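You operate a simulated robot arm through the tools that you are given. There is no shell and no other tool.

You run a simulated robot arm. Do the job below in one go: nothing can be reset, and whatever is moved stays where it is left.

TASK
Move the pressed pad mould to the rack and load the slat mould in its place.
Fine: park the block first; both are hot, up to 120 degrees: black handles only; then the block that the chart names. The motor stays on.

It is judged by the outcome, as a careful person would: the job done as asked, and still so three seconds after it is handed in. It fails if anything else is knocked over, pushed out of place, dropped, spilled or broken.

THE ROBOT
A 7-joint arm with a two-finger parallel gripper, fixed in place. Base frame: the origin is at the foot of the arm, x ahead of it, y to its left, z up. Readings come in m, rad, newtons and seconds.
Its first joint turns from -2.897 to 2.897 rad. Payload 4.4 kg.
The tool frame sits at the grasp point between the pads (the TCP): z along the fingers, y along the line on which they close. The tips reach 0.023 m beyond it. The gripper opens to 0.094 m. The fingers are 0.038 m wide and 0.01 m thick; the gripper's body (0.054 by 0.096 m) begins 0.039 m behind the TCP.
Orientation is that of the tool frame in the base frame, as a unit quaternion [w, x, y, z]. With the fingers straight down and closing along the base's y, the tool's x points along the base's -x, its y along +y and its z along -z.

THE INTERFACE
- The arm moves only by the tool jog_arm. Its argument "motion" is text: rows parted by semicolons, each of 7 numbers parted by spaces: the turn, a rotation vector about the tool's x, y, z in rad, then the shift along the tool's x, y, z in m, then the gripper command, from -1 (fully open) to 1 (shut), values between in proportion. In form: rx ry rz dx dy dz gripper; .... A call has 1 to 20 rows; each row is the pose to reach, as a shift and turn from the pose commanded when the call began, along the tool's axes at that moment. Rows are played at 5 a second. More than 0.05 m and 0.15 rad between two rows, or a gripper value outside its range, and nothing of the call is played. A pose out of reach is approached as far as the arm can. The call stops where the force on the tool passes 40 N (or 10 N more than at its start, if that is more) or the arm is blocked; 0.2 s more then pass. Each finger travels about 0.072 m/s and halts on what it meets, pressing with about 43 N; the grip force reading is that of the motor and also rises with nothing between the fingers. The clock runs only during rows and for 0.2 s after the last one: add rows that repeat a pose to give the fingers time. The reply holds the time, the measured pose of the TCP, the force on the tool along the base axes, the opening and the grip force, in the units named above and with some noise, with the torque about the TCP (base axes, N m) and any sound that the robot's microphone picked up.
- Cameras (640 x 400 px; columns grow to the right, rows downward): "scene" is fixed at [0.0499, -0.6481, 1.4021]; the picture's right is [0.43, -0.90, 0.00], its down [-0.47, -0.22, -0.86] and it looks along [0.77, 0.37, -0.51] (base axes); focal length 376 px, centre (320, 200). "wrist" rides on the gripper at [0.086, 0.016, -0.075] in the tool frame; the picture's right is [-0.18, 0.98, 0.00], its down [-0.58, -0.11, -0.81] and it looks along [-0.79, -0.15, 0.59] (tool axes); focal length 243 px, centre (320, 200). There is no depth. A picture from a camera that has moved, and an enlarged one, comes with that camera's place and axes in the base frame and with its lens.
- capture(camera): a new picture of that camera. No time passes.
- enlarge(camera, box): a new picture of the part [left, top, right, bottom] of that camera's present view, enlarged. No time passes.
- close_job(): hands the job in; it is judged then, once.

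Places have to be worked out from the pictures, the camera data and where the tool is seen. Open the gripper and draw the arm clear of the work before you hand the job in, unless the task says otherwise.

The tools are called after "Call:" as a command line: name --argument value ..., lists and objects as JSON in quotes. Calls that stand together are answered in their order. jog_arm: Moves the arm, as the interface text tells. Its arguments: {"type":"object","properties":{"motion":{"type":"string"}},"required":["motion"]} The other tools are called the same way: capture (camera) takes a picture; enlarge (camera, box) takes an enlarged picture of a part of a camera's view; close_job () hands the job in.

At the start:

```text
clock: 0.0
tcp_pos: [0.6584, -0.3615, 1.1391]
tcp_rot: [0.0, 0.001, 1.0, 0.0]
ft_force: [0.7, 0.0, -0.6]
ft_torque: [0.03, 0.03, -0.05]
grip_width: 0.0939
grip_force: 0.0
```

scene: 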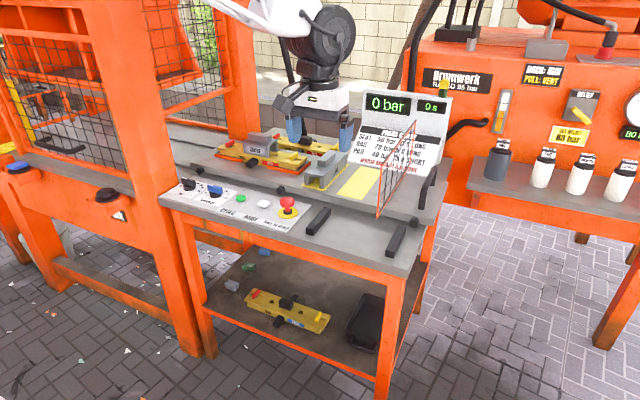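
wrist: 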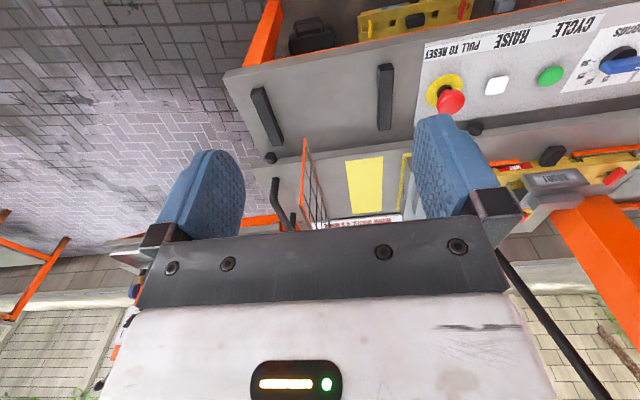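

I start by looking closely at the scene: the press table, the chart, the panel and the rack.

Call:
enlarge --camera "scene" --box '[340, 80, 460, 190]'

Call:
enlarge --camera "scene" --box '[200, 110, 400, 235]'

Call:
enlarge --camera "scene" --box '[160, 160, 330, 266]'

Call:
enlarge --camera "scene" --box '[200, 230, 400, 355]'

Call:
enlarge --camera "scene" --box '[400, 40, 640, 190]'

Call:
enlarge --camera "scene" --box '[0, 80, 200, 240]'

Call:
enlarge --camera "wrist" --box '[220, 0, 640, 240]'

```text
3.64 times, centred on (400, 135) of scene
camera zoom: at [0.0499, -0.6481, 1.4021], right [0.43, -0.9, 0.0], down [-0.47, -0.22, -0.86], along [0.77, 0.37, -0.51], focal length 1366 px, centre (29, 436)
```

zoom: 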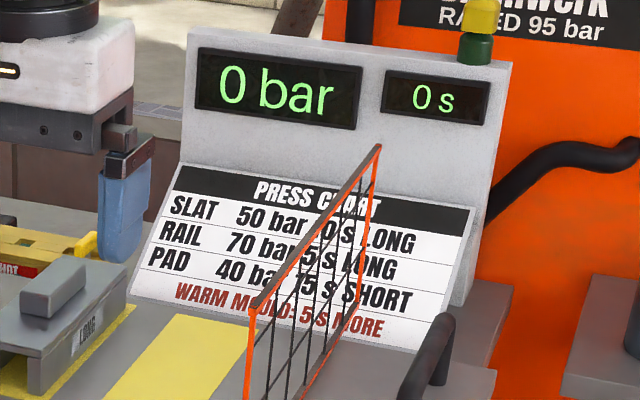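

```text
3.20 times, centred on (300, 172) of scene
camera zoom: at [0.0499, -0.6481, 1.4021], right [0.43, -0.9, 0.0], down [-0.47, -0.22, -0.86], along [0.77, 0.37, -0.51], focal length 1202 px, centre (384, 288)
```

zoom: 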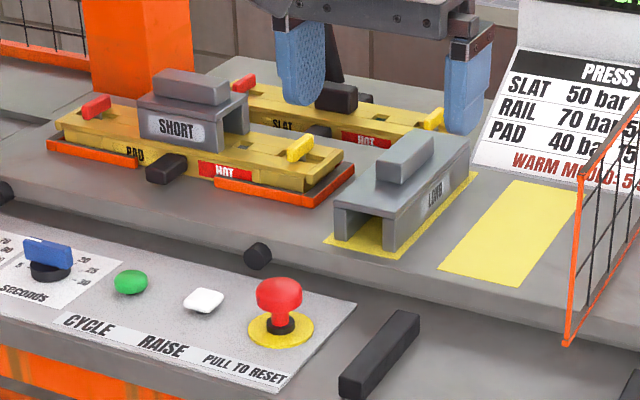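

```text
3.76 times, centred on (245, 213) of scene
camera zoom: at [0.0499, -0.6481, 1.4021], right [0.43, -0.9, 0.0], down [-0.47, -0.22, -0.86], along [0.77, 0.37, -0.51], focal length 1414 px, centre (602, 151)
```

zoom: 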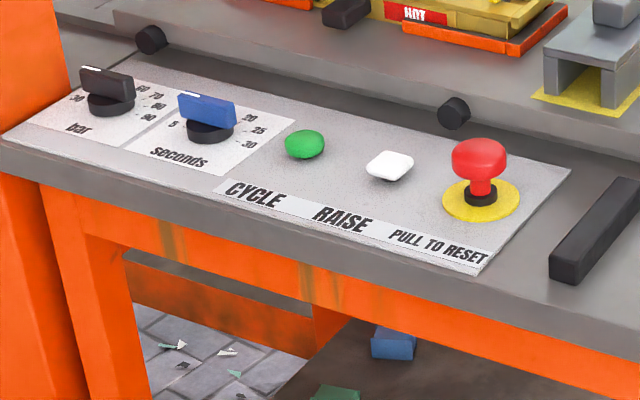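

```text
3.20 times, centred on (300, 292) of scene
camera zoom: at [0.0499, -0.6481, 1.4021], right [0.43, -0.9, 0.0], down [-0.47, -0.22, -0.86], along [0.77, 0.37, -0.51], focal length 1202 px, centre (384, -96)
```

zoom: 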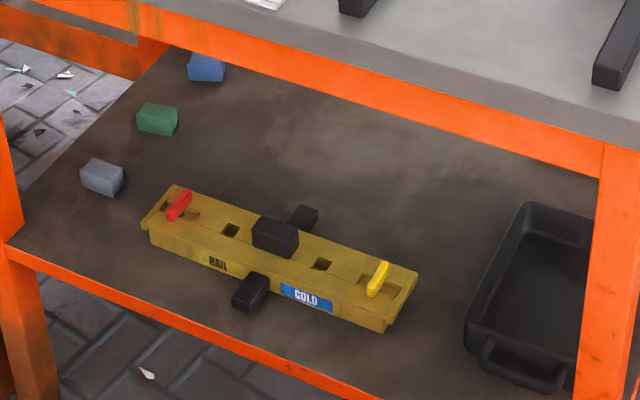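

```text
2.67 times, centred on (520, 115) of scene
camera zoom: at [0.0499, -0.6481, 1.4021], right [0.43, -0.9, 0.0], down [-0.47, -0.22, -0.86], along [0.77, 0.37, -0.51], focal length 1002 px, centre (-213, 427)
```

zoom: 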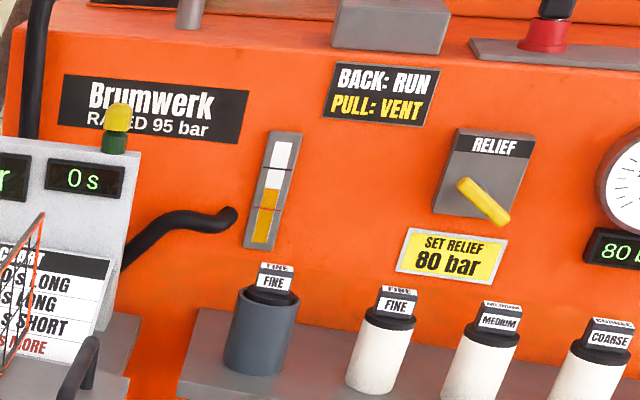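

```text
2.50 times, centred on (100, 160) of scene
camera zoom: at [0.0499, -0.6481, 1.4021], right [0.43, -0.9, 0.0], down [-0.47, -0.22, -0.86], along [0.77, 0.37, -0.51], focal length 939 px, centre (870, 300)
```

zoom: 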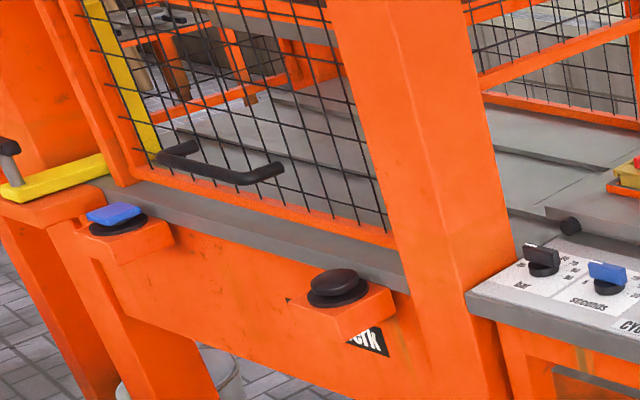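

```text
1.52 times, centred on (430, 120) of wrist
camera zoom: at [0.5708, -0.3438, 1.215], right [0.18, 0.98, 0.0], down [0.58, -0.11, 0.81], along [0.79, -0.15, -0.59], focal length 370 px, centre (152, 322)
```

zoom: 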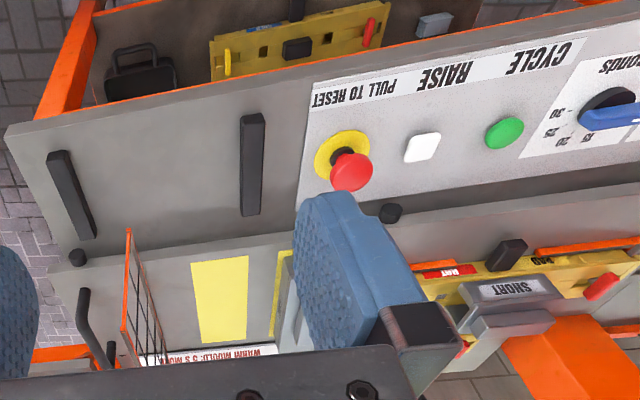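

The upper deck is at about z=0.86. The SHORT block sits on the PAD mould near (1.0, 0.02), and the SLAT mould is behind it near x≈1.15. Two black bars on the front shelf near y≈-0.28 and -0.50 look like the rack. I'll raise the arm and move it left in free air to get better views.

Call:
jog_arm --motion "0 0 0 0 0.04 -0.03 -1; 0 0 0 0 0.08 -0.06 -1; 0 0 0 0 0.12 -0.09 -1; 0 0 0 0 0.16 -0.12 -1; 0 0 0 0 0.2 -0.14 -1; 0 0 0 0 0.24 -0.14 -1"

Call:
capture --camera "wrist"

Call:
capture --camera "scene"

```text
clock: 1.4
tcp_pos: [0.6577, -0.1202, 1.2788]
tcp_rot: [0.0, 0.001, 1.0, 0.0]
ft_force: [-0.3, -0.7, 0.7]
ft_torque: [-0.03, 0.02, 0.01]
grip_width: 0.0939
grip_force: 0.1
```

```text
taken
camera wrist: at [0.5709, -0.1027, 1.3544], right [0.18, 0.98, 0.0], down [0.58, -0.11, 0.81], along [0.79, -0.15, -0.59], focal length 243 px, centre (320, 200)
```

wrist: 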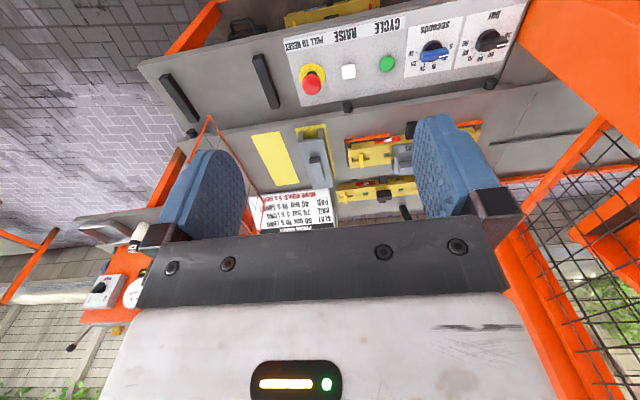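

```text
taken
```

scene: 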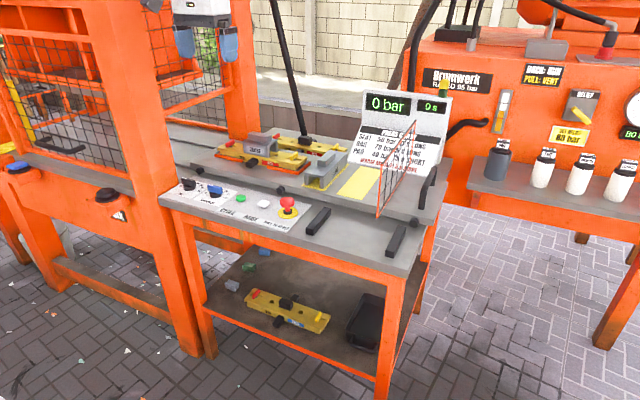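

The scene view is unobstructed now, so I enlarge the moulds, the blocks and the rack.

Call:
enlarge --camera "scene" --box '[205, 115, 325, 190]'

Call:
enlarge --camera "scene" --box '[290, 130, 410, 205]'

Call:
enlarge --camera "scene" --box '[290, 180, 450, 280]'

Call:
enlarge --camera "wrist" --box '[230, 80, 510, 255]'

Call:
enlarge --camera "wrist" --box '[130, 20, 330, 145]'

```text
5.33 times, centred on (265, 152) of scene
camera zoom: at [0.0499, -0.6481, 1.4021], right [0.43, -0.9, 0.0], down [-0.47, -0.22, -0.86], along [0.77, 0.37, -0.51], focal length 2004 px, centre (613, 453)
```

zoom: 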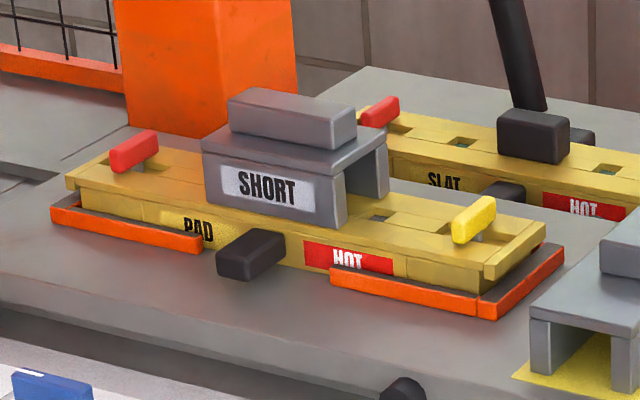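

```text
5.33 times, centred on (350, 168) of scene
camera zoom: at [0.0499, -0.6481, 1.4021], right [0.43, -0.9, 0.0], down [-0.47, -0.22, -0.86], along [0.77, 0.37, -0.51], focal length 2004 px, centre (160, 373)
```

zoom: 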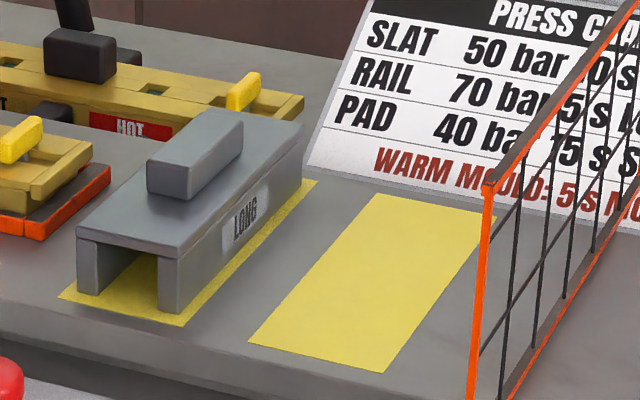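

```text
4.00 times, centred on (370, 230) of scene
camera zoom: at [0.0499, -0.6481, 1.4021], right [0.43, -0.9, 0.0], down [-0.47, -0.22, -0.86], along [0.77, 0.37, -0.51], focal length 1503 px, centre (120, 80)
```

zoom: 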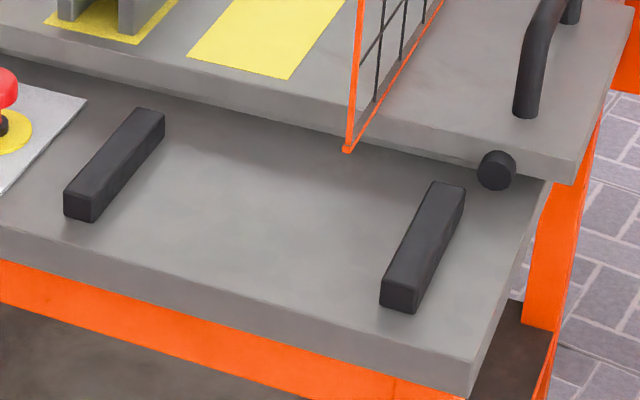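

```text
2.29 times, centred on (370, 168) of wrist
camera zoom: at [0.5709, -0.1027, 1.3544], right [0.18, 0.98, 0.0], down [0.58, -0.11, 0.81], along [0.79, -0.15, -0.59], focal length 555 px, centre (206, 274)
```

zoom: 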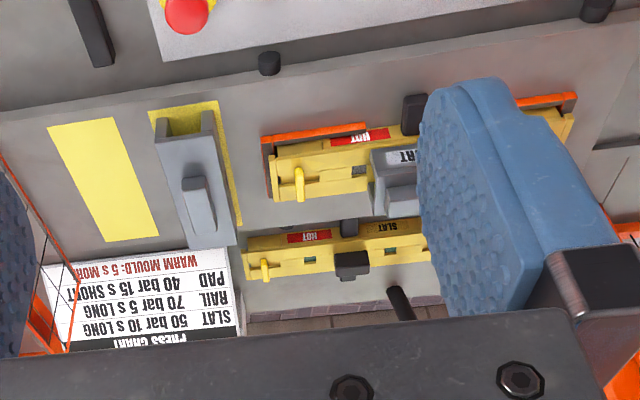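

```text
3.20 times, centred on (230, 82) of wrist
camera zoom: at [0.5709, -0.1027, 1.3544], right [0.18, 0.98, 0.0], down [0.58, -0.11, 0.81], along [0.79, -0.15, -0.59], focal length 776 px, centre (608, 576)
```

zoom: 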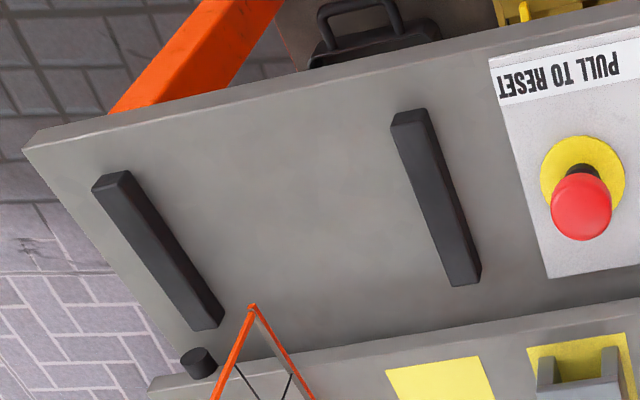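

The SHORT block's handle is near (1.025, 0.04, 0.94). The SLAT mould seems to stand on a lower shelf behind the deck, near x≈1.2. I'll move forward high in free air to learn how far the arm reaches.

Call:
jog_arm --motion "0 0 0 -0.04 0.02 0 -1; 0 0 0 -0.08 0.04 0 -1; 0 0 0 -0.12 0.06 0 -1; 0 0 0 -0.16 0.08 0 -1; 0 0 0 -0.20 0.10 0 -1; 0 0 0 -0.24 0.12 0 -1; 0 0 0 -0.28 0.14 0 -1; 0 0 0 -0.32 0.14 0 -1; 0 0 0 -0.36 0.14 0 -1"

Call:
capture --camera "wrist"

Call:
capture --camera "scene"

```text
clock: 3.4
tcp_pos: [1.0174, 0.0217, 1.2831]
tcp_rot: [0.001, 0.0, 1.0, 0.001]
ft_force: [0.5, 0.8, 0.8]
ft_torque: [-0.02, -0.05, 0.01]
grip_width: 0.0941
grip_force: 0.1
```

```text
taken
camera wrist: at [0.9307, 0.0388, 1.358], right [0.18, 0.98, 0.0], down [0.58, -0.11, 0.81], along [0.79, -0.15, -0.59], focal length 243 px, centre (320, 200)
```

wrist: 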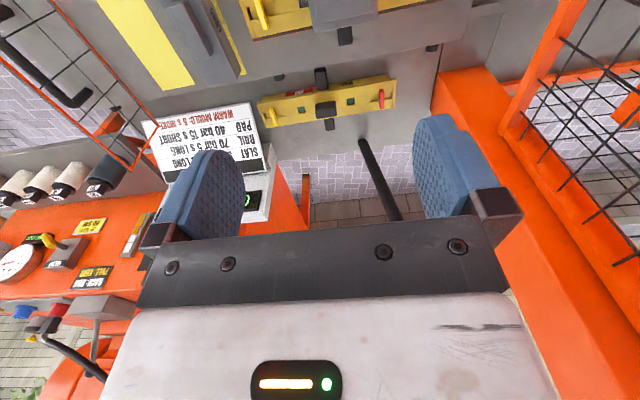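

```text
taken
```

scene: 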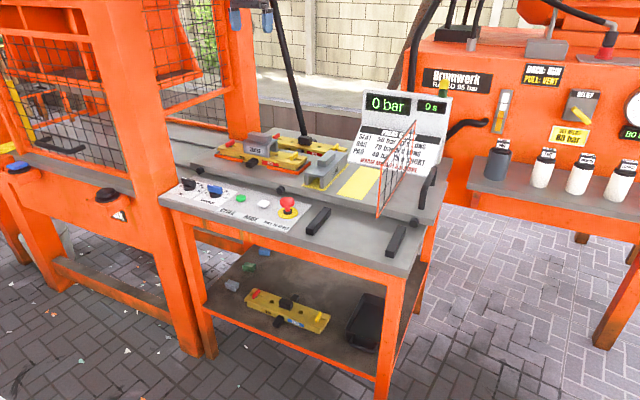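

The arm reached x=1.017 here without trouble. I enlarge this view to locate the SLAT mould and the deck edge.

Call:
enlarge --camera "wrist" --box '[200, 0, 460, 162]'

Call:
enlarge --camera "wrist" --box '[250, 60, 410, 160]'

Call:
enlarge --camera "wrist" --box '[60, 0, 260, 125]'

```text
2.46 times, centred on (330, 81) of wrist
camera zoom: at [0.9307, 0.0388, 1.358], right [0.18, 0.98, 0.0], down [0.58, -0.11, 0.81], along [0.79, -0.15, -0.59], focal length 597 px, centre (295, 493)
```

zoom: 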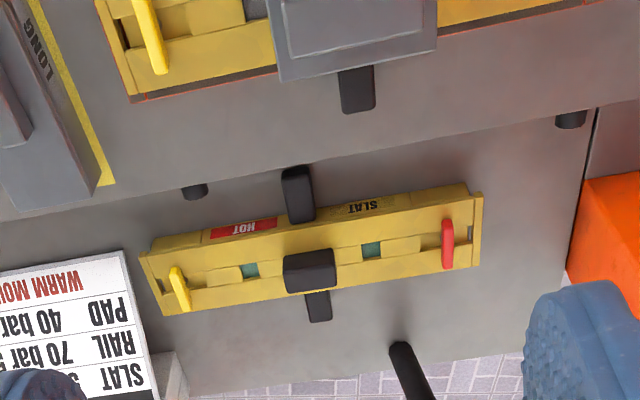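

```text
4.00 times, centred on (330, 110) of wrist
camera zoom: at [0.9307, 0.0388, 1.358], right [0.18, 0.98, 0.0], down [0.58, -0.11, 0.81], along [0.79, -0.15, -0.59], focal length 970 px, centre (280, 560)
```

zoom: 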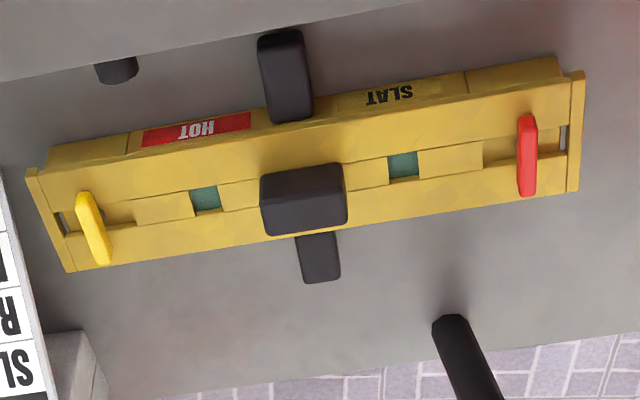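

```text
3.20 times, centred on (160, 62) of wrist
camera zoom: at [0.9307, 0.0388, 1.358], right [0.18, 0.98, 0.0], down [0.58, -0.11, 0.81], along [0.79, -0.15, -0.59], focal length 776 px, centre (832, 640)
```

zoom: 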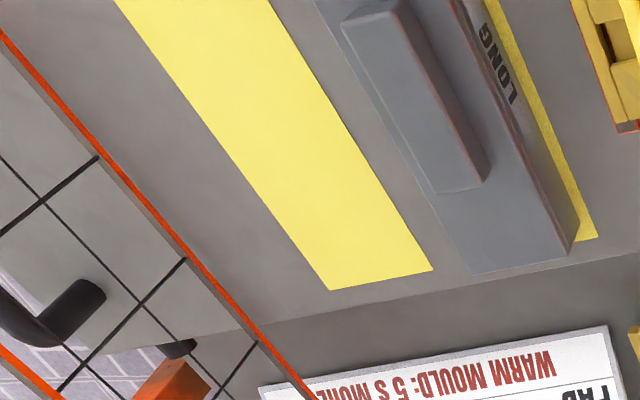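

The SLAT knob triangulates to about (1.257, -0.007, 0.85), on a shelf at z≈0.796 behind the deck. A black pole stands behind it from (1.43, 0.08), leaning toward the robot. I'll test reach further forward, staying well above everything.

Call:
jog_arm --motion "0 0 0 -0.04 -0.007 0.02 -1; 0 0 0 -0.08 -0.014 0.04 -1; 0 0 0 -0.12 -0.021 0.06 -1; 0 0 0 -0.16 -0.028 0.08 -1; 0 0 0 -0.19 -0.028 0.1 -1; 0 0 0 -0.19 -0.028 0.1 -1"

Call:
capture --camera "wrist"

Call:
capture --camera "scene"

```text
clock: 4.8
tcp_pos: [1.2084, -0.0086, 1.1775]
tcp_rot: [0.0, 0.001, 1.0, 0.0]
ft_force: [0.2, -0.3, -0.8]
ft_torque: [0.01, 0.02, -0.01]
grip_width: 0.0938
grip_force: 0.0
```

```text
taken
camera wrist: at [1.1216, 0.0077, 1.2535], right [0.18, 0.98, 0.0], down [0.58, -0.11, 0.81], along [0.79, -0.15, -0.59], focal length 243 px, centre (320, 200)
```

wrist: 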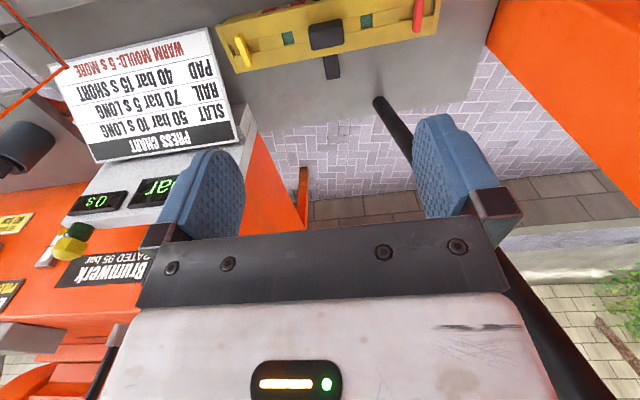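

```text
taken
```

scene: 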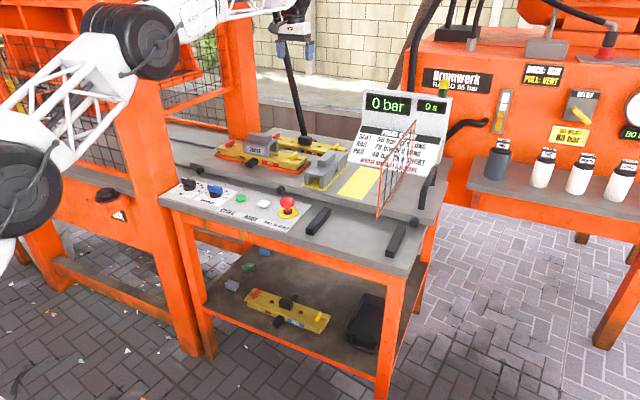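

The arm reaches (1.21, -0.01, 1.18) with the tool pointing down. I enlarge the SLAT mould from here, then back out to look at PAD and SHORT up close.

Call:
enlarge --camera "wrist" --box '[210, 0, 450, 150]'

Call:
jog_arm --motion "0 0 0 0.04 0 -0.03 -1; 0 0 0 0.08 0 -0.06 -1; 0 0 0 0.12 0 -0.06 -1; 0 0 0 0.16 0 -0.06 -1; 0 0 0 0.2 0 -0.06 -1; 0 0 0 0.24 0 -0.06 -1; 0 0 0 0.28 0 -0.04 -1; 0 0 0 0.32 0 -0.01 -1; 0 0 0 0.36 0 0.02 -1; 0 0 0 0.39 0 0.05 -1; 0 0 0 0.41 0.0 0.08 -1; 0 0 0 0.41 0 0.08 -1"

Call:
capture --camera "wrist"

Call:
enlarge --camera "wrist" --box '[240, 100, 440, 225]'

```text
2.67 times, centred on (330, 75) of wrist
camera zoom: at [1.1216, 0.0077, 1.2535], right [0.18, 0.98, 0.0], down [0.58, -0.11, 0.81], along [0.79, -0.15, -0.59], focal length 647 px, centre (293, 533)
```

zoom: 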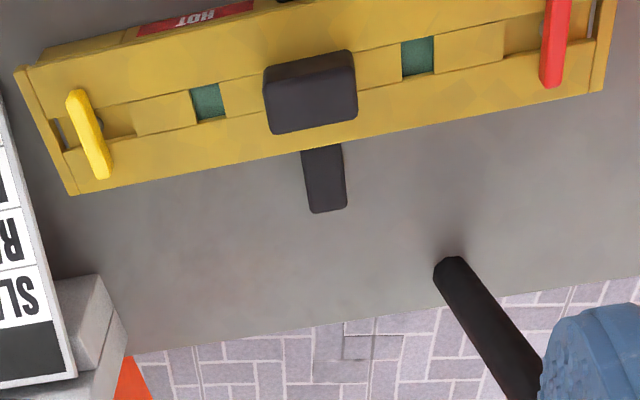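

```text
clock: 7.4
tcp_pos: [0.798, -0.0027, 1.0963]
tcp_rot: [0.0, -0.001, 1.0, 0.0]
ft_force: [0.0, -0.1, 0.2]
ft_torque: [-0.03, 0.02, -0.04]
grip_width: 0.0939
grip_force: 0.0
```

```text
taken
camera wrist: at [0.7106, 0.0135, 1.1715], right [0.18, 0.98, 0.0], down [0.58, -0.11, 0.81], along [0.79, -0.15, -0.59], focal length 243 px, centre (320, 200)
```

wrist: 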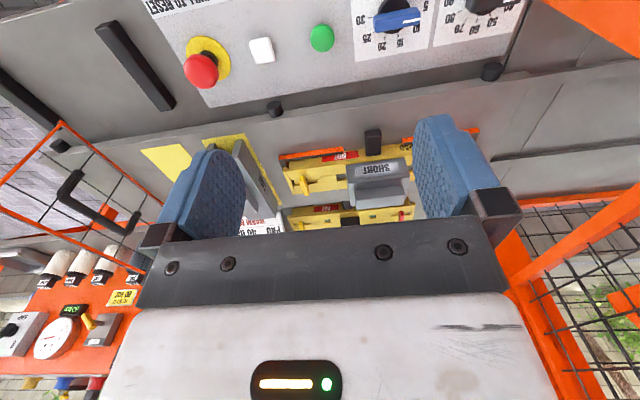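

```text
3.20 times, centred on (340, 162) of wrist
camera zoom: at [0.7106, 0.0135, 1.1715], right [0.18, 0.98, 0.0], down [0.58, -0.11, 0.81], along [0.79, -0.15, -0.59], focal length 776 px, centre (256, 320)
```

zoom: 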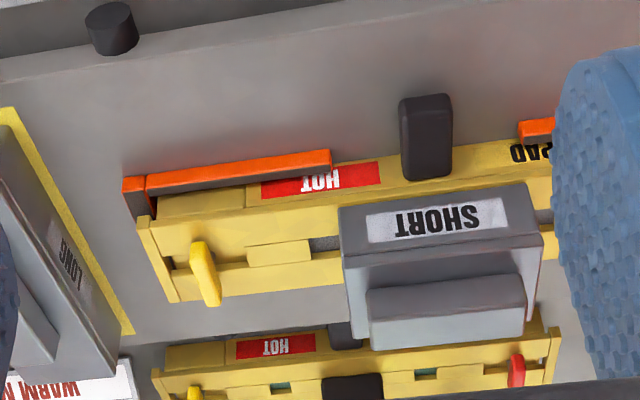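

The SHORT handle triangulates to about x 1.033–1.065, y 0.012–0.090, top z≈0.939, and it runs along y. I'll turn the gripper 90° so it closes along x, and move to a point above the handle, staying high.

Call:
jog_arm --motion "0 0 -0.143 -0.023 0.005 0 -1; 0 0 -0.286 -0.046 0.01 0 -1; 0 0 -0.428 -0.069 0.015 0 -1; 0 0 -0.571 -0.092 0.02 0 -1; 0 0 -0.714 -0.115 0.025 0 -1; 0 0 -0.857 -0.138 0.03 0 -1; 0 0 -1.0 -0.161 0.035 0 -1; 0 0 -1.142 -0.184 0.04 0 -1; 0 0 -1.285 -0.207 0.045 0 -1; 0 0 -1.428 -0.23 0.05 0 -1; 0 0 -1.5708 -0.251 0.054 0 -1; 0 0 -1.5708 -0.251 0.054 0 -1"

Call:
capture --camera "wrist"

Call:
capture --camera "scene"

```text
clock: 10.0
tcp_pos: [1.0485, 0.0438, 1.097]
tcp_rot: [0.0, 0.707, -0.707, 0.0]
ft_force: [0.4, 0.2, -1.0]
ft_torque: [-0.03, 0.01, 0.01]
grip_width: 0.094
grip_force: 0.1
```

```text
taken
camera wrist: at [1.0322, -0.0414, 1.1736], right [-0.98, 0.18, 0.0], down [0.11, 0.58, 0.81], along [0.15, 0.79, -0.59], focal length 243 px, centre (320, 200)
```

wrist: 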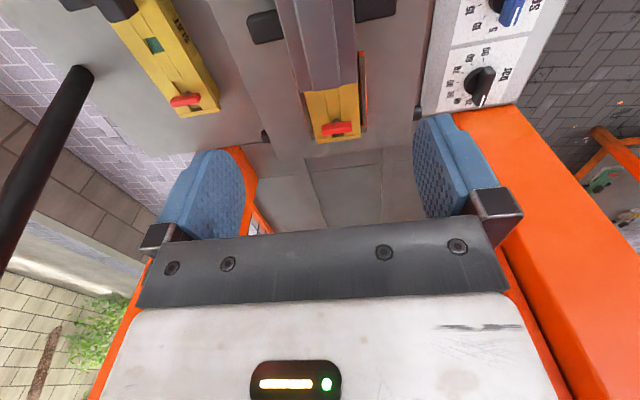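

```text
taken
```

scene: 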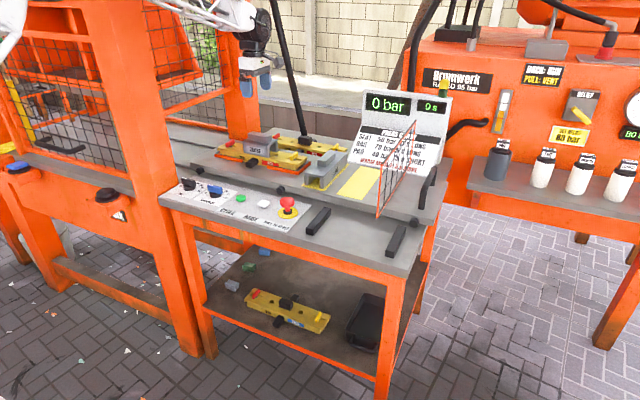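

Call:
enlarge --camera "wrist" --box '[240, 0, 400, 100]'

Call:
enlarge --camera "wrist" --box '[60, 0, 260, 125]'

```text
4.00 times, centred on (320, 50) of wrist
camera zoom: at [1.0322, -0.0414, 1.1736], right [-0.98, 0.18, 0.0], down [0.11, 0.58, 0.81], along [0.15, 0.79, -0.59], focal length 970 px, centre (320, 800)
```

zoom: 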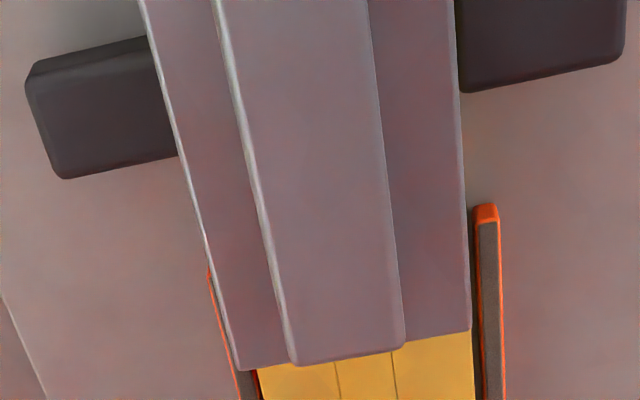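

```text
3.20 times, centred on (160, 62) of wrist
camera zoom: at [1.0322, -0.0414, 1.1736], right [-0.98, 0.18, 0.0], down [0.11, 0.58, 0.81], along [0.15, 0.79, -0.59], focal length 776 px, centre (832, 640)
```

zoom: 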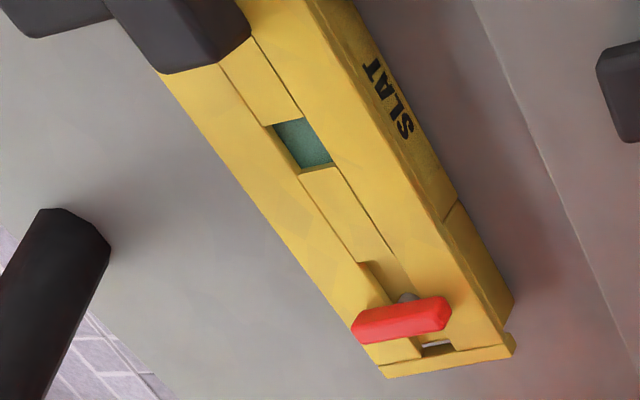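

The handle's centre is about (1.049, 0.051), matching the gripper within a few millimetres. I descend to just above the handle and check before the final approach.

Call:
jog_arm --motion "0 0 0 -0.003 0 0.035 -1; 0 0 0 -0.0065 0 0.07 -1; 0 0 0 -0.0065 0 0.1 -1; 0 0 0 -0.0065 0 0.12 -1; 0 0 0 -0.0065 0 0.13 -1; 0 0 0 -0.0065 0 0.13 -1"

Call:
capture --camera "wrist"

Call:
enlarge --camera "scene" --box '[205, 90, 325, 190]'

```text
clock: 11.4
tcp_pos: [1.0486, 0.0514, 0.9706]
tcp_rot: [0.0, -0.707, 0.707, 0.0]
ft_force: [-0.8, -0.4, 0.6]
ft_torque: [0.0, 0.01, -0.03]
grip_width: 0.0938
grip_force: 0.1
```

```text
taken
camera wrist: at [1.032, -0.0339, 1.0451], right [-0.98, 0.18, 0.0], down [0.11, 0.58, 0.81], along [0.15, 0.79, -0.59], focal length 243 px, centre (320, 200)
```

wrist: 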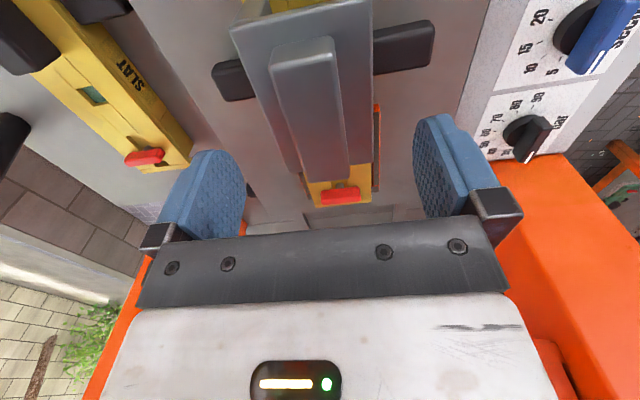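

```text
4.00 times, centred on (265, 140) of scene
camera zoom: at [0.0499, -0.6481, 1.4021], right [0.43, -0.9, 0.0], down [-0.47, -0.22, -0.86], along [0.77, 0.37, -0.51], focal length 1503 px, centre (540, 440)
```

zoom: 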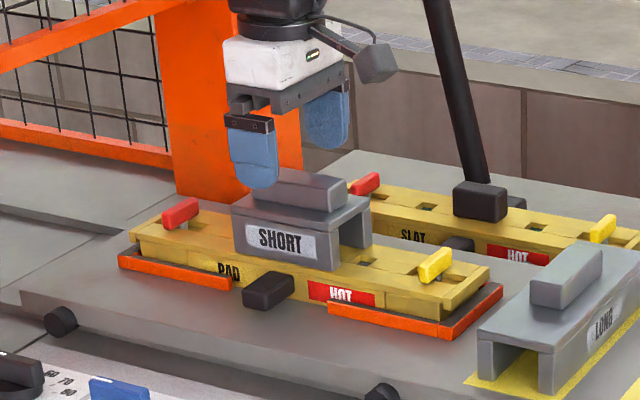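

The handle is centred between the fingers, within about 2 mm in x and 3 mm in y. Its top is at z≈0.939 and the plate's at ≈0.920. I descend to TCP z≈0.947 and close.

Call:
jog_arm --motion "0 0 0 0.003 -0.001 0.012 -1; 0 0 0 0.003 -0.001 0.0235 -1; 0 0 0 0.003 -0.001 0.0235 -1; 0 0 0 0.003 -0.001 0.0235 0; 0 0 0 0.003 -0.001 0.0235 0.6; 0 0 0 0.003 -0.001 0.0235 1; 0 0 0 0.003 -0.001 0.0235 1; 0 0 0 0.003 -0.001 0.0235 1"

Call:
capture --camera "wrist"

Call:
enlarge --camera "scene" --box '[205, 90, 325, 190]'

```text
clock: 13.2
tcp_pos: [1.0504, 0.0487, 0.9455]
tcp_rot: [0.0, -0.707, 0.707, 0.001]
ft_force: [0.3, 0.5, 0.0]
ft_torque: [0.03, -0.01, -0.06]
grip_width: 0.0296
grip_force: 43.0
```

```text
taken
camera wrist: at [1.034, -0.0374, 1.0215], right [-0.98, 0.18, 0.0], down [0.11, 0.58, 0.81], along [0.15, 0.79, -0.59], focal length 243 px, centre (320, 200)
```

wrist: 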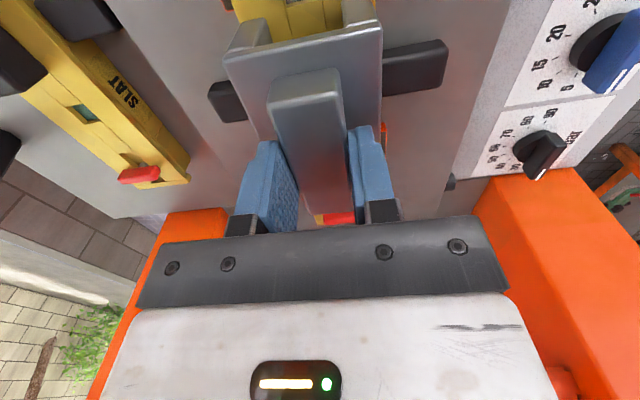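

```text
4.00 times, centred on (265, 140) of scene
camera zoom: at [0.0499, -0.6481, 1.4021], right [0.43, -0.9, 0.0], down [-0.47, -0.22, -0.86], along [0.77, 0.37, -0.51], focal length 1503 px, centre (540, 440)
```

zoom: 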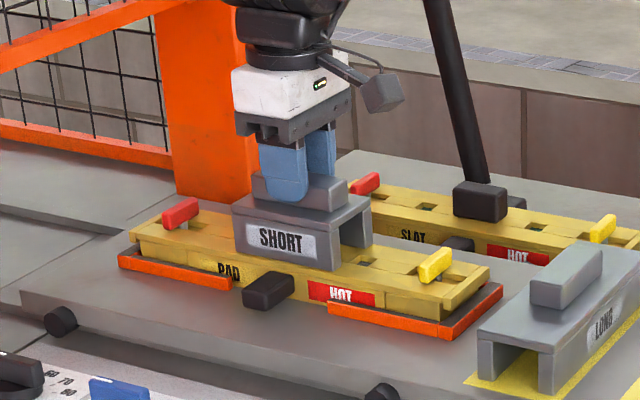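

The handle is gripped at 29.6 mm with no reaction force. I lift slowly and read the load.

Call:
jog_arm --motion "0 0 0 0 0 -0.01 1; 0 0 0 0 0 -0.03 1; 0 0 0 0 0 -0.06 1; 0 0 0 0 0 -0.1 1; 0 0 0 0 0 -0.14 1; 0 0 0 0 0 -0.14 1"

Call:
capture --camera "wrist"

Call:
enlarge --camera "scene" --box '[205, 65, 325, 190]'

```text
clock: 14.6
tcp_pos: [1.0508, 0.0502, 1.0885]
tcp_rot: [0.0, 0.707, -0.707, 0.001]
ft_force: [-0.9, -0.2, -4.9]
ft_torque: [0.01, 0.01, 0.02]
grip_width: 0.0297
grip_force: 43.2
```

```text
taken
camera wrist: at [1.0346, -0.0362, 1.1645], right [-0.98, 0.18, 0.0], down [0.11, 0.58, 0.81], along [0.15, 0.79, -0.59], focal length 243 px, centre (320, 200)
```

wrist: 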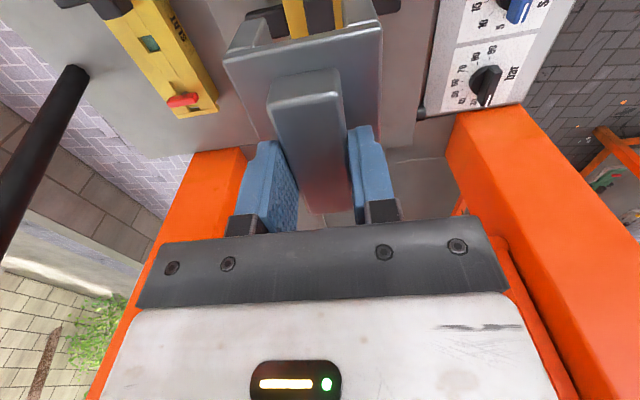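

```text
3.20 times, centred on (265, 128) of scene
camera zoom: at [0.0499, -0.6481, 1.4021], right [0.43, -0.9, 0.0], down [-0.47, -0.22, -0.86], along [0.77, 0.37, -0.51], focal length 1202 px, centre (496, 432)
```

zoom: 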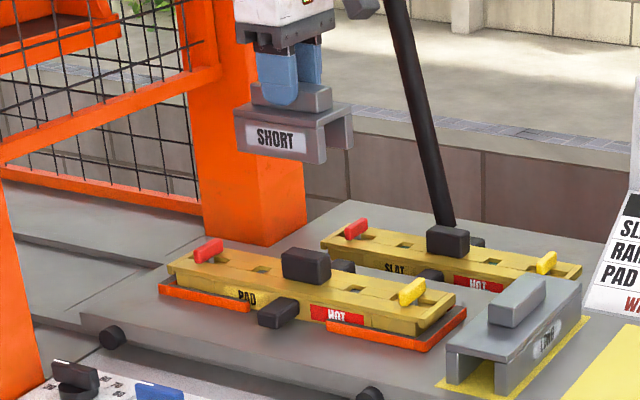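

The SHORT block is held cleanly and weighs about 0.5 kg. The PAD mould stayed put and its black top knob is exposed. I carry the block high to above the empty yellow field, turning it 90° so it lies along x.

Call:
jog_arm --motion "0 0 0.143 0.034 0.003 -0.01 1; 0 0 0.286 0.068 0.006 -0.02 1; 0 0 0.428 0.102 0.009 -0.03 1; 0 0 0.571 0.136 0.012 -0.04 1; 0 0 0.714 0.17 0.015 -0.04 1; 0 0 0.857 0.204 0.018 -0.04 1; 0 0 1.0 0.238 0.021 -0.04 1; 0 0 1.142 0.272 0.024 -0.04 1; 0 0 1.285 0.306 0.027 -0.04 1; 0 0 1.428 0.34 0.03 -0.04 1; 0 0 1.5708 0.372 0.03 -0.04 1; 0 0 1.5708 0.372 0.03 -0.04 1"

Call:
capture --camera "wrist"

Call:
capture --camera "scene"

```text
clock: 17.2
tcp_pos: [1.0193, -0.3225, 1.1252]
tcp_rot: [0.0, 0.001, 1.0, 0.0]
ft_force: [-0.7, -0.2, -4.9]
ft_torque: [0.0, 0.01, -0.02]
grip_width: 0.0298
grip_force: 43.7
```

```text
taken
camera wrist: at [0.9322, -0.3052, 1.2007], right [0.19, 0.98, 0.0], down [0.58, -0.11, 0.81], along [0.79, -0.15, -0.59], focal length 243 px, centre (320, 200)
```

wrist: 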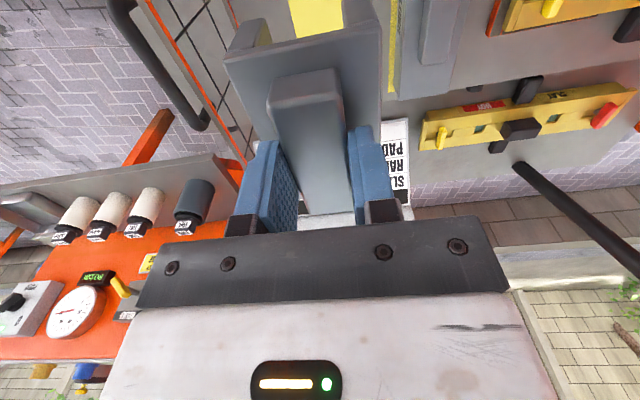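

```text
taken
```

scene: 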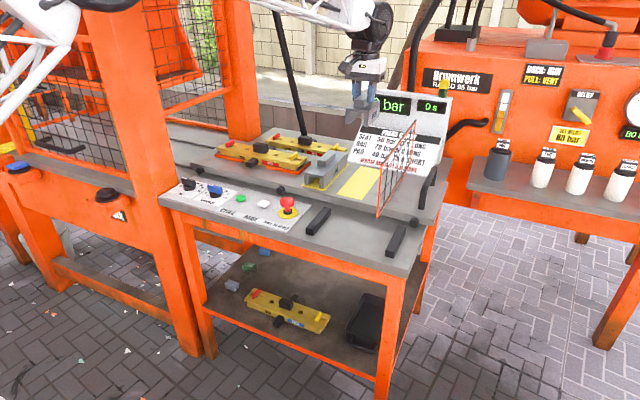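

Combining several wrist views puts the deck at z≈0.845 and the empty yellow field at x 0.946–1.155, y -0.277 to -0.356, centred at about (1.05, -0.317). I move over that centre and descend most of the way.

Call:
jog_arm --motion "0 0 0 -0.02 0.003 0.03 1; 0 0 0 -0.031 0.0055 0.07 1; 0 0 0 -0.031 0.0055 0.11 1; 0 0 0 -0.031 0.0055 0.15 1; 0 0 0 -0.031 0.0055 0.18 1; 0 0 0 -0.031 0.0055 0.195 1; 0 0 0 -0.031 0.0055 0.195 1"

Call:
capture --camera "wrist"

Call:
enlarge --camera "scene" --box '[290, 110, 430, 205]'

Call:
enlarge --camera "wrist" --box '[180, 0, 460, 175]'

```text
clock: 18.8
tcp_pos: [1.0507, -0.3179, 0.9307]
tcp_rot: [0.001, 0.0, 1.0, 0.0]
ft_force: [-0.6, 0.2, -5.5]
ft_torque: [0.02, 0.01, 0.04]
grip_width: 0.0294
grip_force: 42.9
```

```text
taken
camera wrist: at [0.9642, -0.3005, 1.0063], right [0.18, 0.98, 0.0], down [0.58, -0.11, 0.81], along [0.79, -0.15, -0.59], focal length 243 px, centre (320, 200)
```

wrist: 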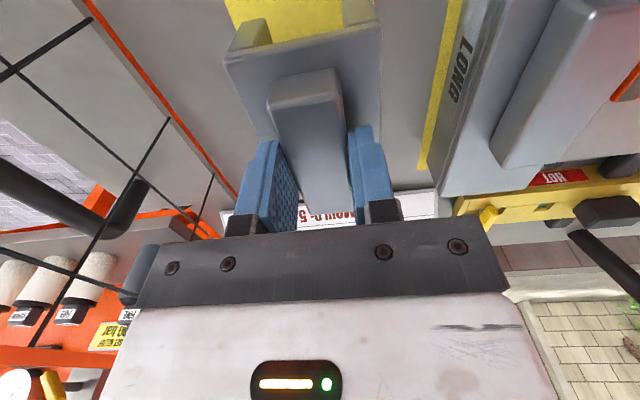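

```text
4.21 times, centred on (360, 158) of scene
camera zoom: at [0.0499, -0.6481, 1.4021], right [0.43, -0.9, 0.0], down [-0.47, -0.22, -0.86], along [0.77, 0.37, -0.51], focal length 1582 px, centre (152, 379)
```

zoom: 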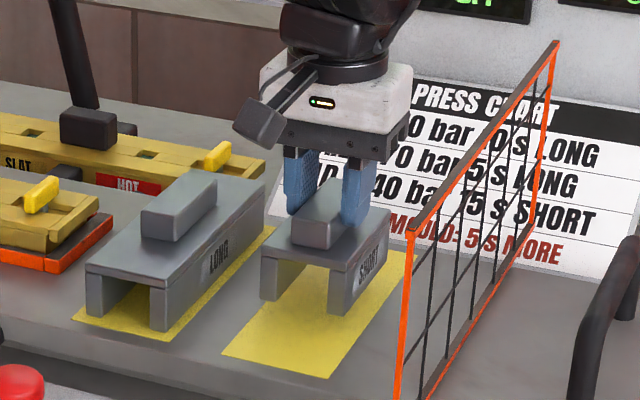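

```text
2.29 times, centred on (320, 88) of wrist
camera zoom: at [0.9642, -0.3005, 1.0063], right [0.18, 0.98, 0.0], down [0.58, -0.11, 0.81], along [0.79, -0.15, -0.59], focal length 555 px, centre (320, 457)
```

zoom: 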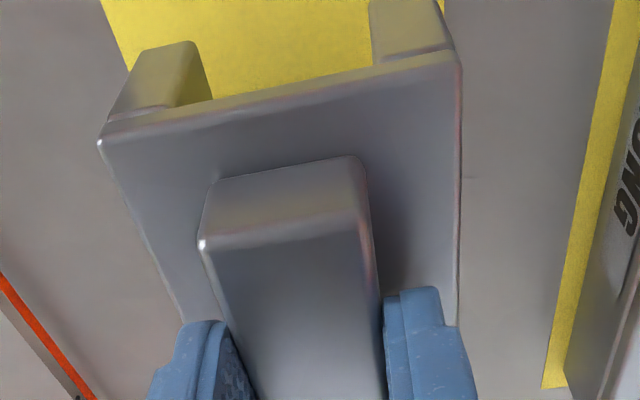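

The block is lined up inside the yellow field with a few millimetres' margin on each side. I lower it in small steps and watch the vertical force.

Call:
jog_arm --motion "0 0 0 0 0 0.005 1; 0 0 0 0 0 0.01 1; 0 0 0 0 0 0.015 1; 0 0 0 0 0 0.015 1"

Call:
enlarge --camera "scene" --box '[320, 130, 410, 205]'

```text
clock: 19.8
tcp_pos: [1.0512, -0.3167, 0.9159]
tcp_rot: [0.0, 0.0, 1.0, 0.0]
ft_force: [0.0, 0.2, -4.8]
ft_torque: [-0.03, 0.03, 0.0]
grip_width: 0.0295
grip_force: 43.2
```

```text
5.33 times, centred on (365, 168) of scene
camera zoom: at [0.0499, -0.6481, 1.4021], right [0.43, -0.9, 0.0], down [-0.47, -0.22, -0.86], along [0.77, 0.37, -0.51], focal length 2004 px, centre (80, 373)
```

zoom: 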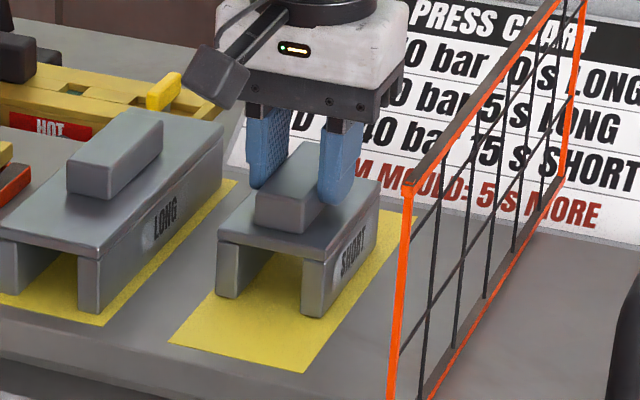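

Still hanging free at 4.8 N. I continue down in 2 mm steps.

Call:
jog_arm --motion "0 0 0 0 0 0.002 1; 0 0 0 0 0 0.004 1; 0 0 0 0 0 0.006 1; 0 0 0 0 0 0.006 1"

Call:
jog_arm --motion "0 0 0 0 0 0.0015 1; 0 0 0 0 0 0.003 1; 0 0 0 0 0 0.003 1"

```text
clock: 20.8
tcp_pos: [1.0521, -0.3175, 0.9129]
tcp_rot: [0.001, 0.0, 1.0, -0.001]
ft_force: [-3.9, 3.2, 30.1]
ft_torque: [0.12, 0.6, -0.03]
grip_width: 0.0297
grip_force: 43.2
```

```text
clock: 21.3
tcp_pos: [1.0523, -0.3179, 0.911]
tcp_rot: [0.002, 0.0, 1.0, -0.001]
ft_force: [0.9, -1.6, 4.5]
ft_torque: [0.04, 0.35, 0.08]
grip_width: 0.0296
grip_force: 43.1
stopped in row 2: the force on the tool passed its limit at 43 N (the readings are from after the stop); the commanded pose is now the measured one
```

The block is resting on the deck at TCP z≈0.912. I open the fingers and lift straight up.

Call:
jog_arm --motion "0 0 0 0 0 0 0.2; 0 0 0 0 0 0 -0.2; 0 0 0 0 0 0 -0.6; 0 0 0 0 0 0 -0.6; 0 0 0 0 0 0 -0.6; 0 0 0 0 0 -0.02 -0.6; 0 0 0 0 0 -0.05 -0.6; 0 0 0 0 0 -0.09 -0.8; 0 0 0 0 0 -0.13 -1; 0 0 0 0 0 -0.17 -1; 0 0 0 0 0 -0.17 -1"

Call:
capture --camera "wrist"

Call:
enlarge --camera "scene" --box '[290, 110, 430, 205]'

```text
clock: 23.7
tcp_pos: [1.0488, -0.3166, 1.078]
tcp_rot: [0.001, 0.0, 1.0, -0.001]
ft_force: [0.2, -0.1, 0.1]
ft_torque: [0.01, 0.01, 0.01]
grip_width: 0.0939
grip_force: 0.2
```

```text
taken
camera wrist: at [0.9623, -0.3003, 1.1541], right [0.18, 0.98, 0.0], down [0.58, -0.11, 0.81], along [0.79, -0.15, -0.59], focal length 243 px, centre (320, 200)
```

wrist: 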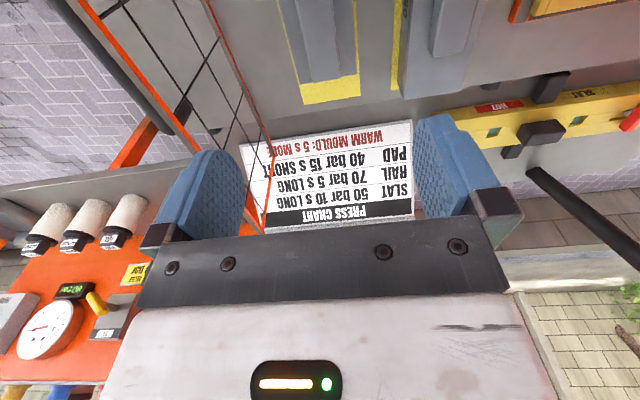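

```text
4.21 times, centred on (360, 158) of scene
camera zoom: at [0.0499, -0.6481, 1.4021], right [0.43, -0.9, 0.0], down [-0.47, -0.22, -0.86], along [0.77, 0.37, -0.51], focal length 1582 px, centre (152, 379)
```

zoom: 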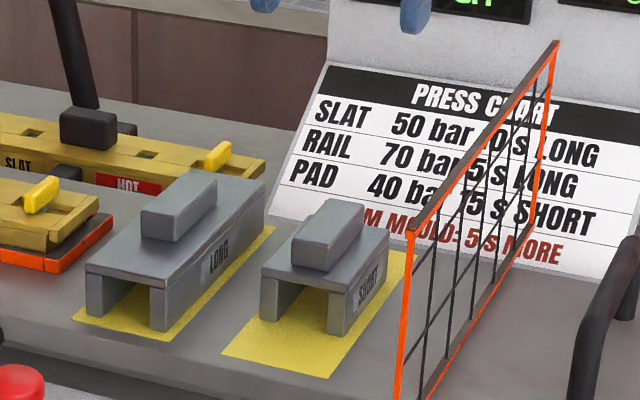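

SHORT is parked fully inside the yellow field, and the chart reads SLAT 50 bar 10 s LONG. Now I back away to inspect the rack bars and the deck's front edge before handling the PAD mould.

Call:
jog_arm --motion "0 0 0 0.03 0 -0.04 -1; 0 0 0 0.06 0 -0.08 -1; 0 0 0 0.1 0 -0.09 -1; 0 0 0 0.14 -0.01 -0.09 -1; 0 0 0 0.18 -0.02 -0.09 -1; 0 0 0 0.22 -0.03 -0.09 -1; 0 0 0 0.26 -0.04 -0.09 -1; 0 0 0 0.3 -0.05 -0.09 -1; 0 0 0 0.34 -0.06 -0.09 -1; 0 0 0 0.38 -0.07 -0.09 -1; 0 0 0 0.42 -0.07 -0.07 -1; 0 0 0 0.44 -0.07 -0.04 -1; 0 0 0 0.44 -0.07 0.0 -1; 0 0 0 0.44 -0.07 0.04 -1; 0 0 0 0.44 -0.07 0.04 -1"

Call:
capture --camera "wrist"

Call:
enlarge --camera "wrist" --box '[180, 30, 460, 205]'

Call:
enlarge --camera "scene" --box '[205, 115, 325, 190]'

```text
clock: 26.9
tcp_pos: [0.6117, -0.3872, 1.0363]
tcp_rot: [0.002, 0.0, 1.0, -0.001]
ft_force: [0.4, -0.3, 0.7]
ft_torque: [0.03, -0.01, 0.02]
grip_width: 0.0939
grip_force: 0.0
```

```text
taken
camera wrist: at [0.5239, -0.3704, 1.1115], right [0.18, 0.98, 0.0], down [0.58, -0.11, 0.81], along [0.79, -0.15, -0.59], focal length 243 px, centre (320, 200)
```

wrist: 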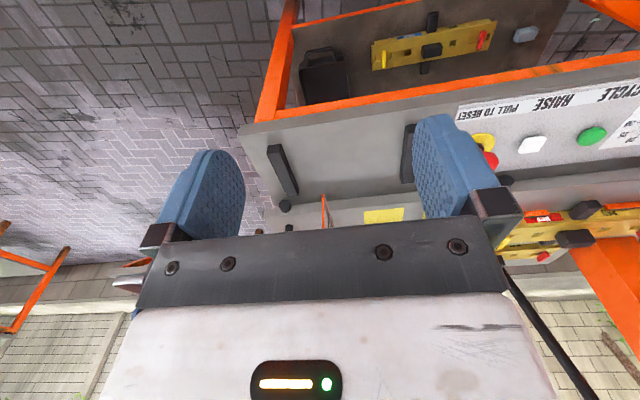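

```text
2.29 times, centred on (320, 118) of wrist
camera zoom: at [0.5239, -0.3704, 1.1115], right [0.18, 0.98, 0.0], down [0.58, -0.11, 0.81], along [0.79, -0.15, -0.59], focal length 555 px, centre (320, 389)
```

zoom: 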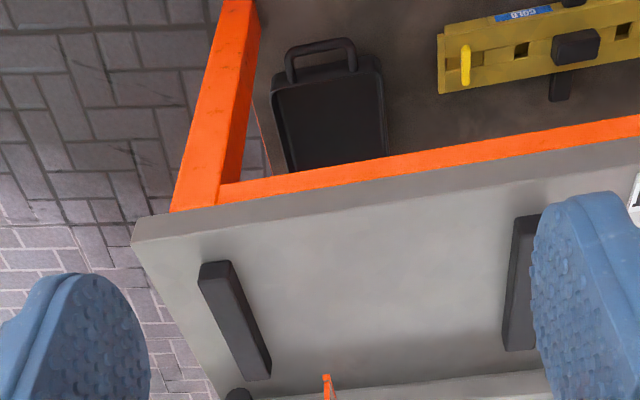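

```text
5.33 times, centred on (265, 152) of scene
camera zoom: at [0.0499, -0.6481, 1.4021], right [0.43, -0.9, 0.0], down [-0.47, -0.22, -0.86], along [0.77, 0.37, -0.51], focal length 2004 px, centre (613, 453)
```

zoom: 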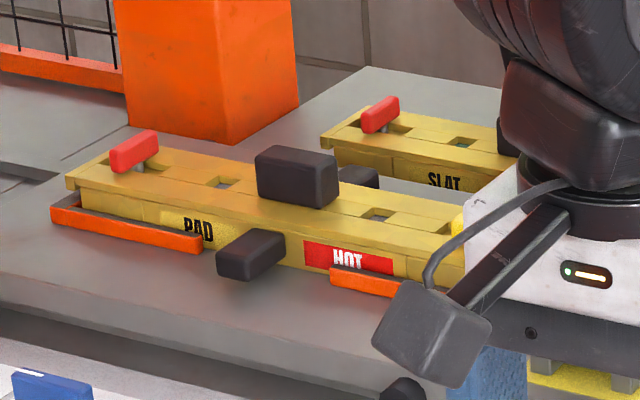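

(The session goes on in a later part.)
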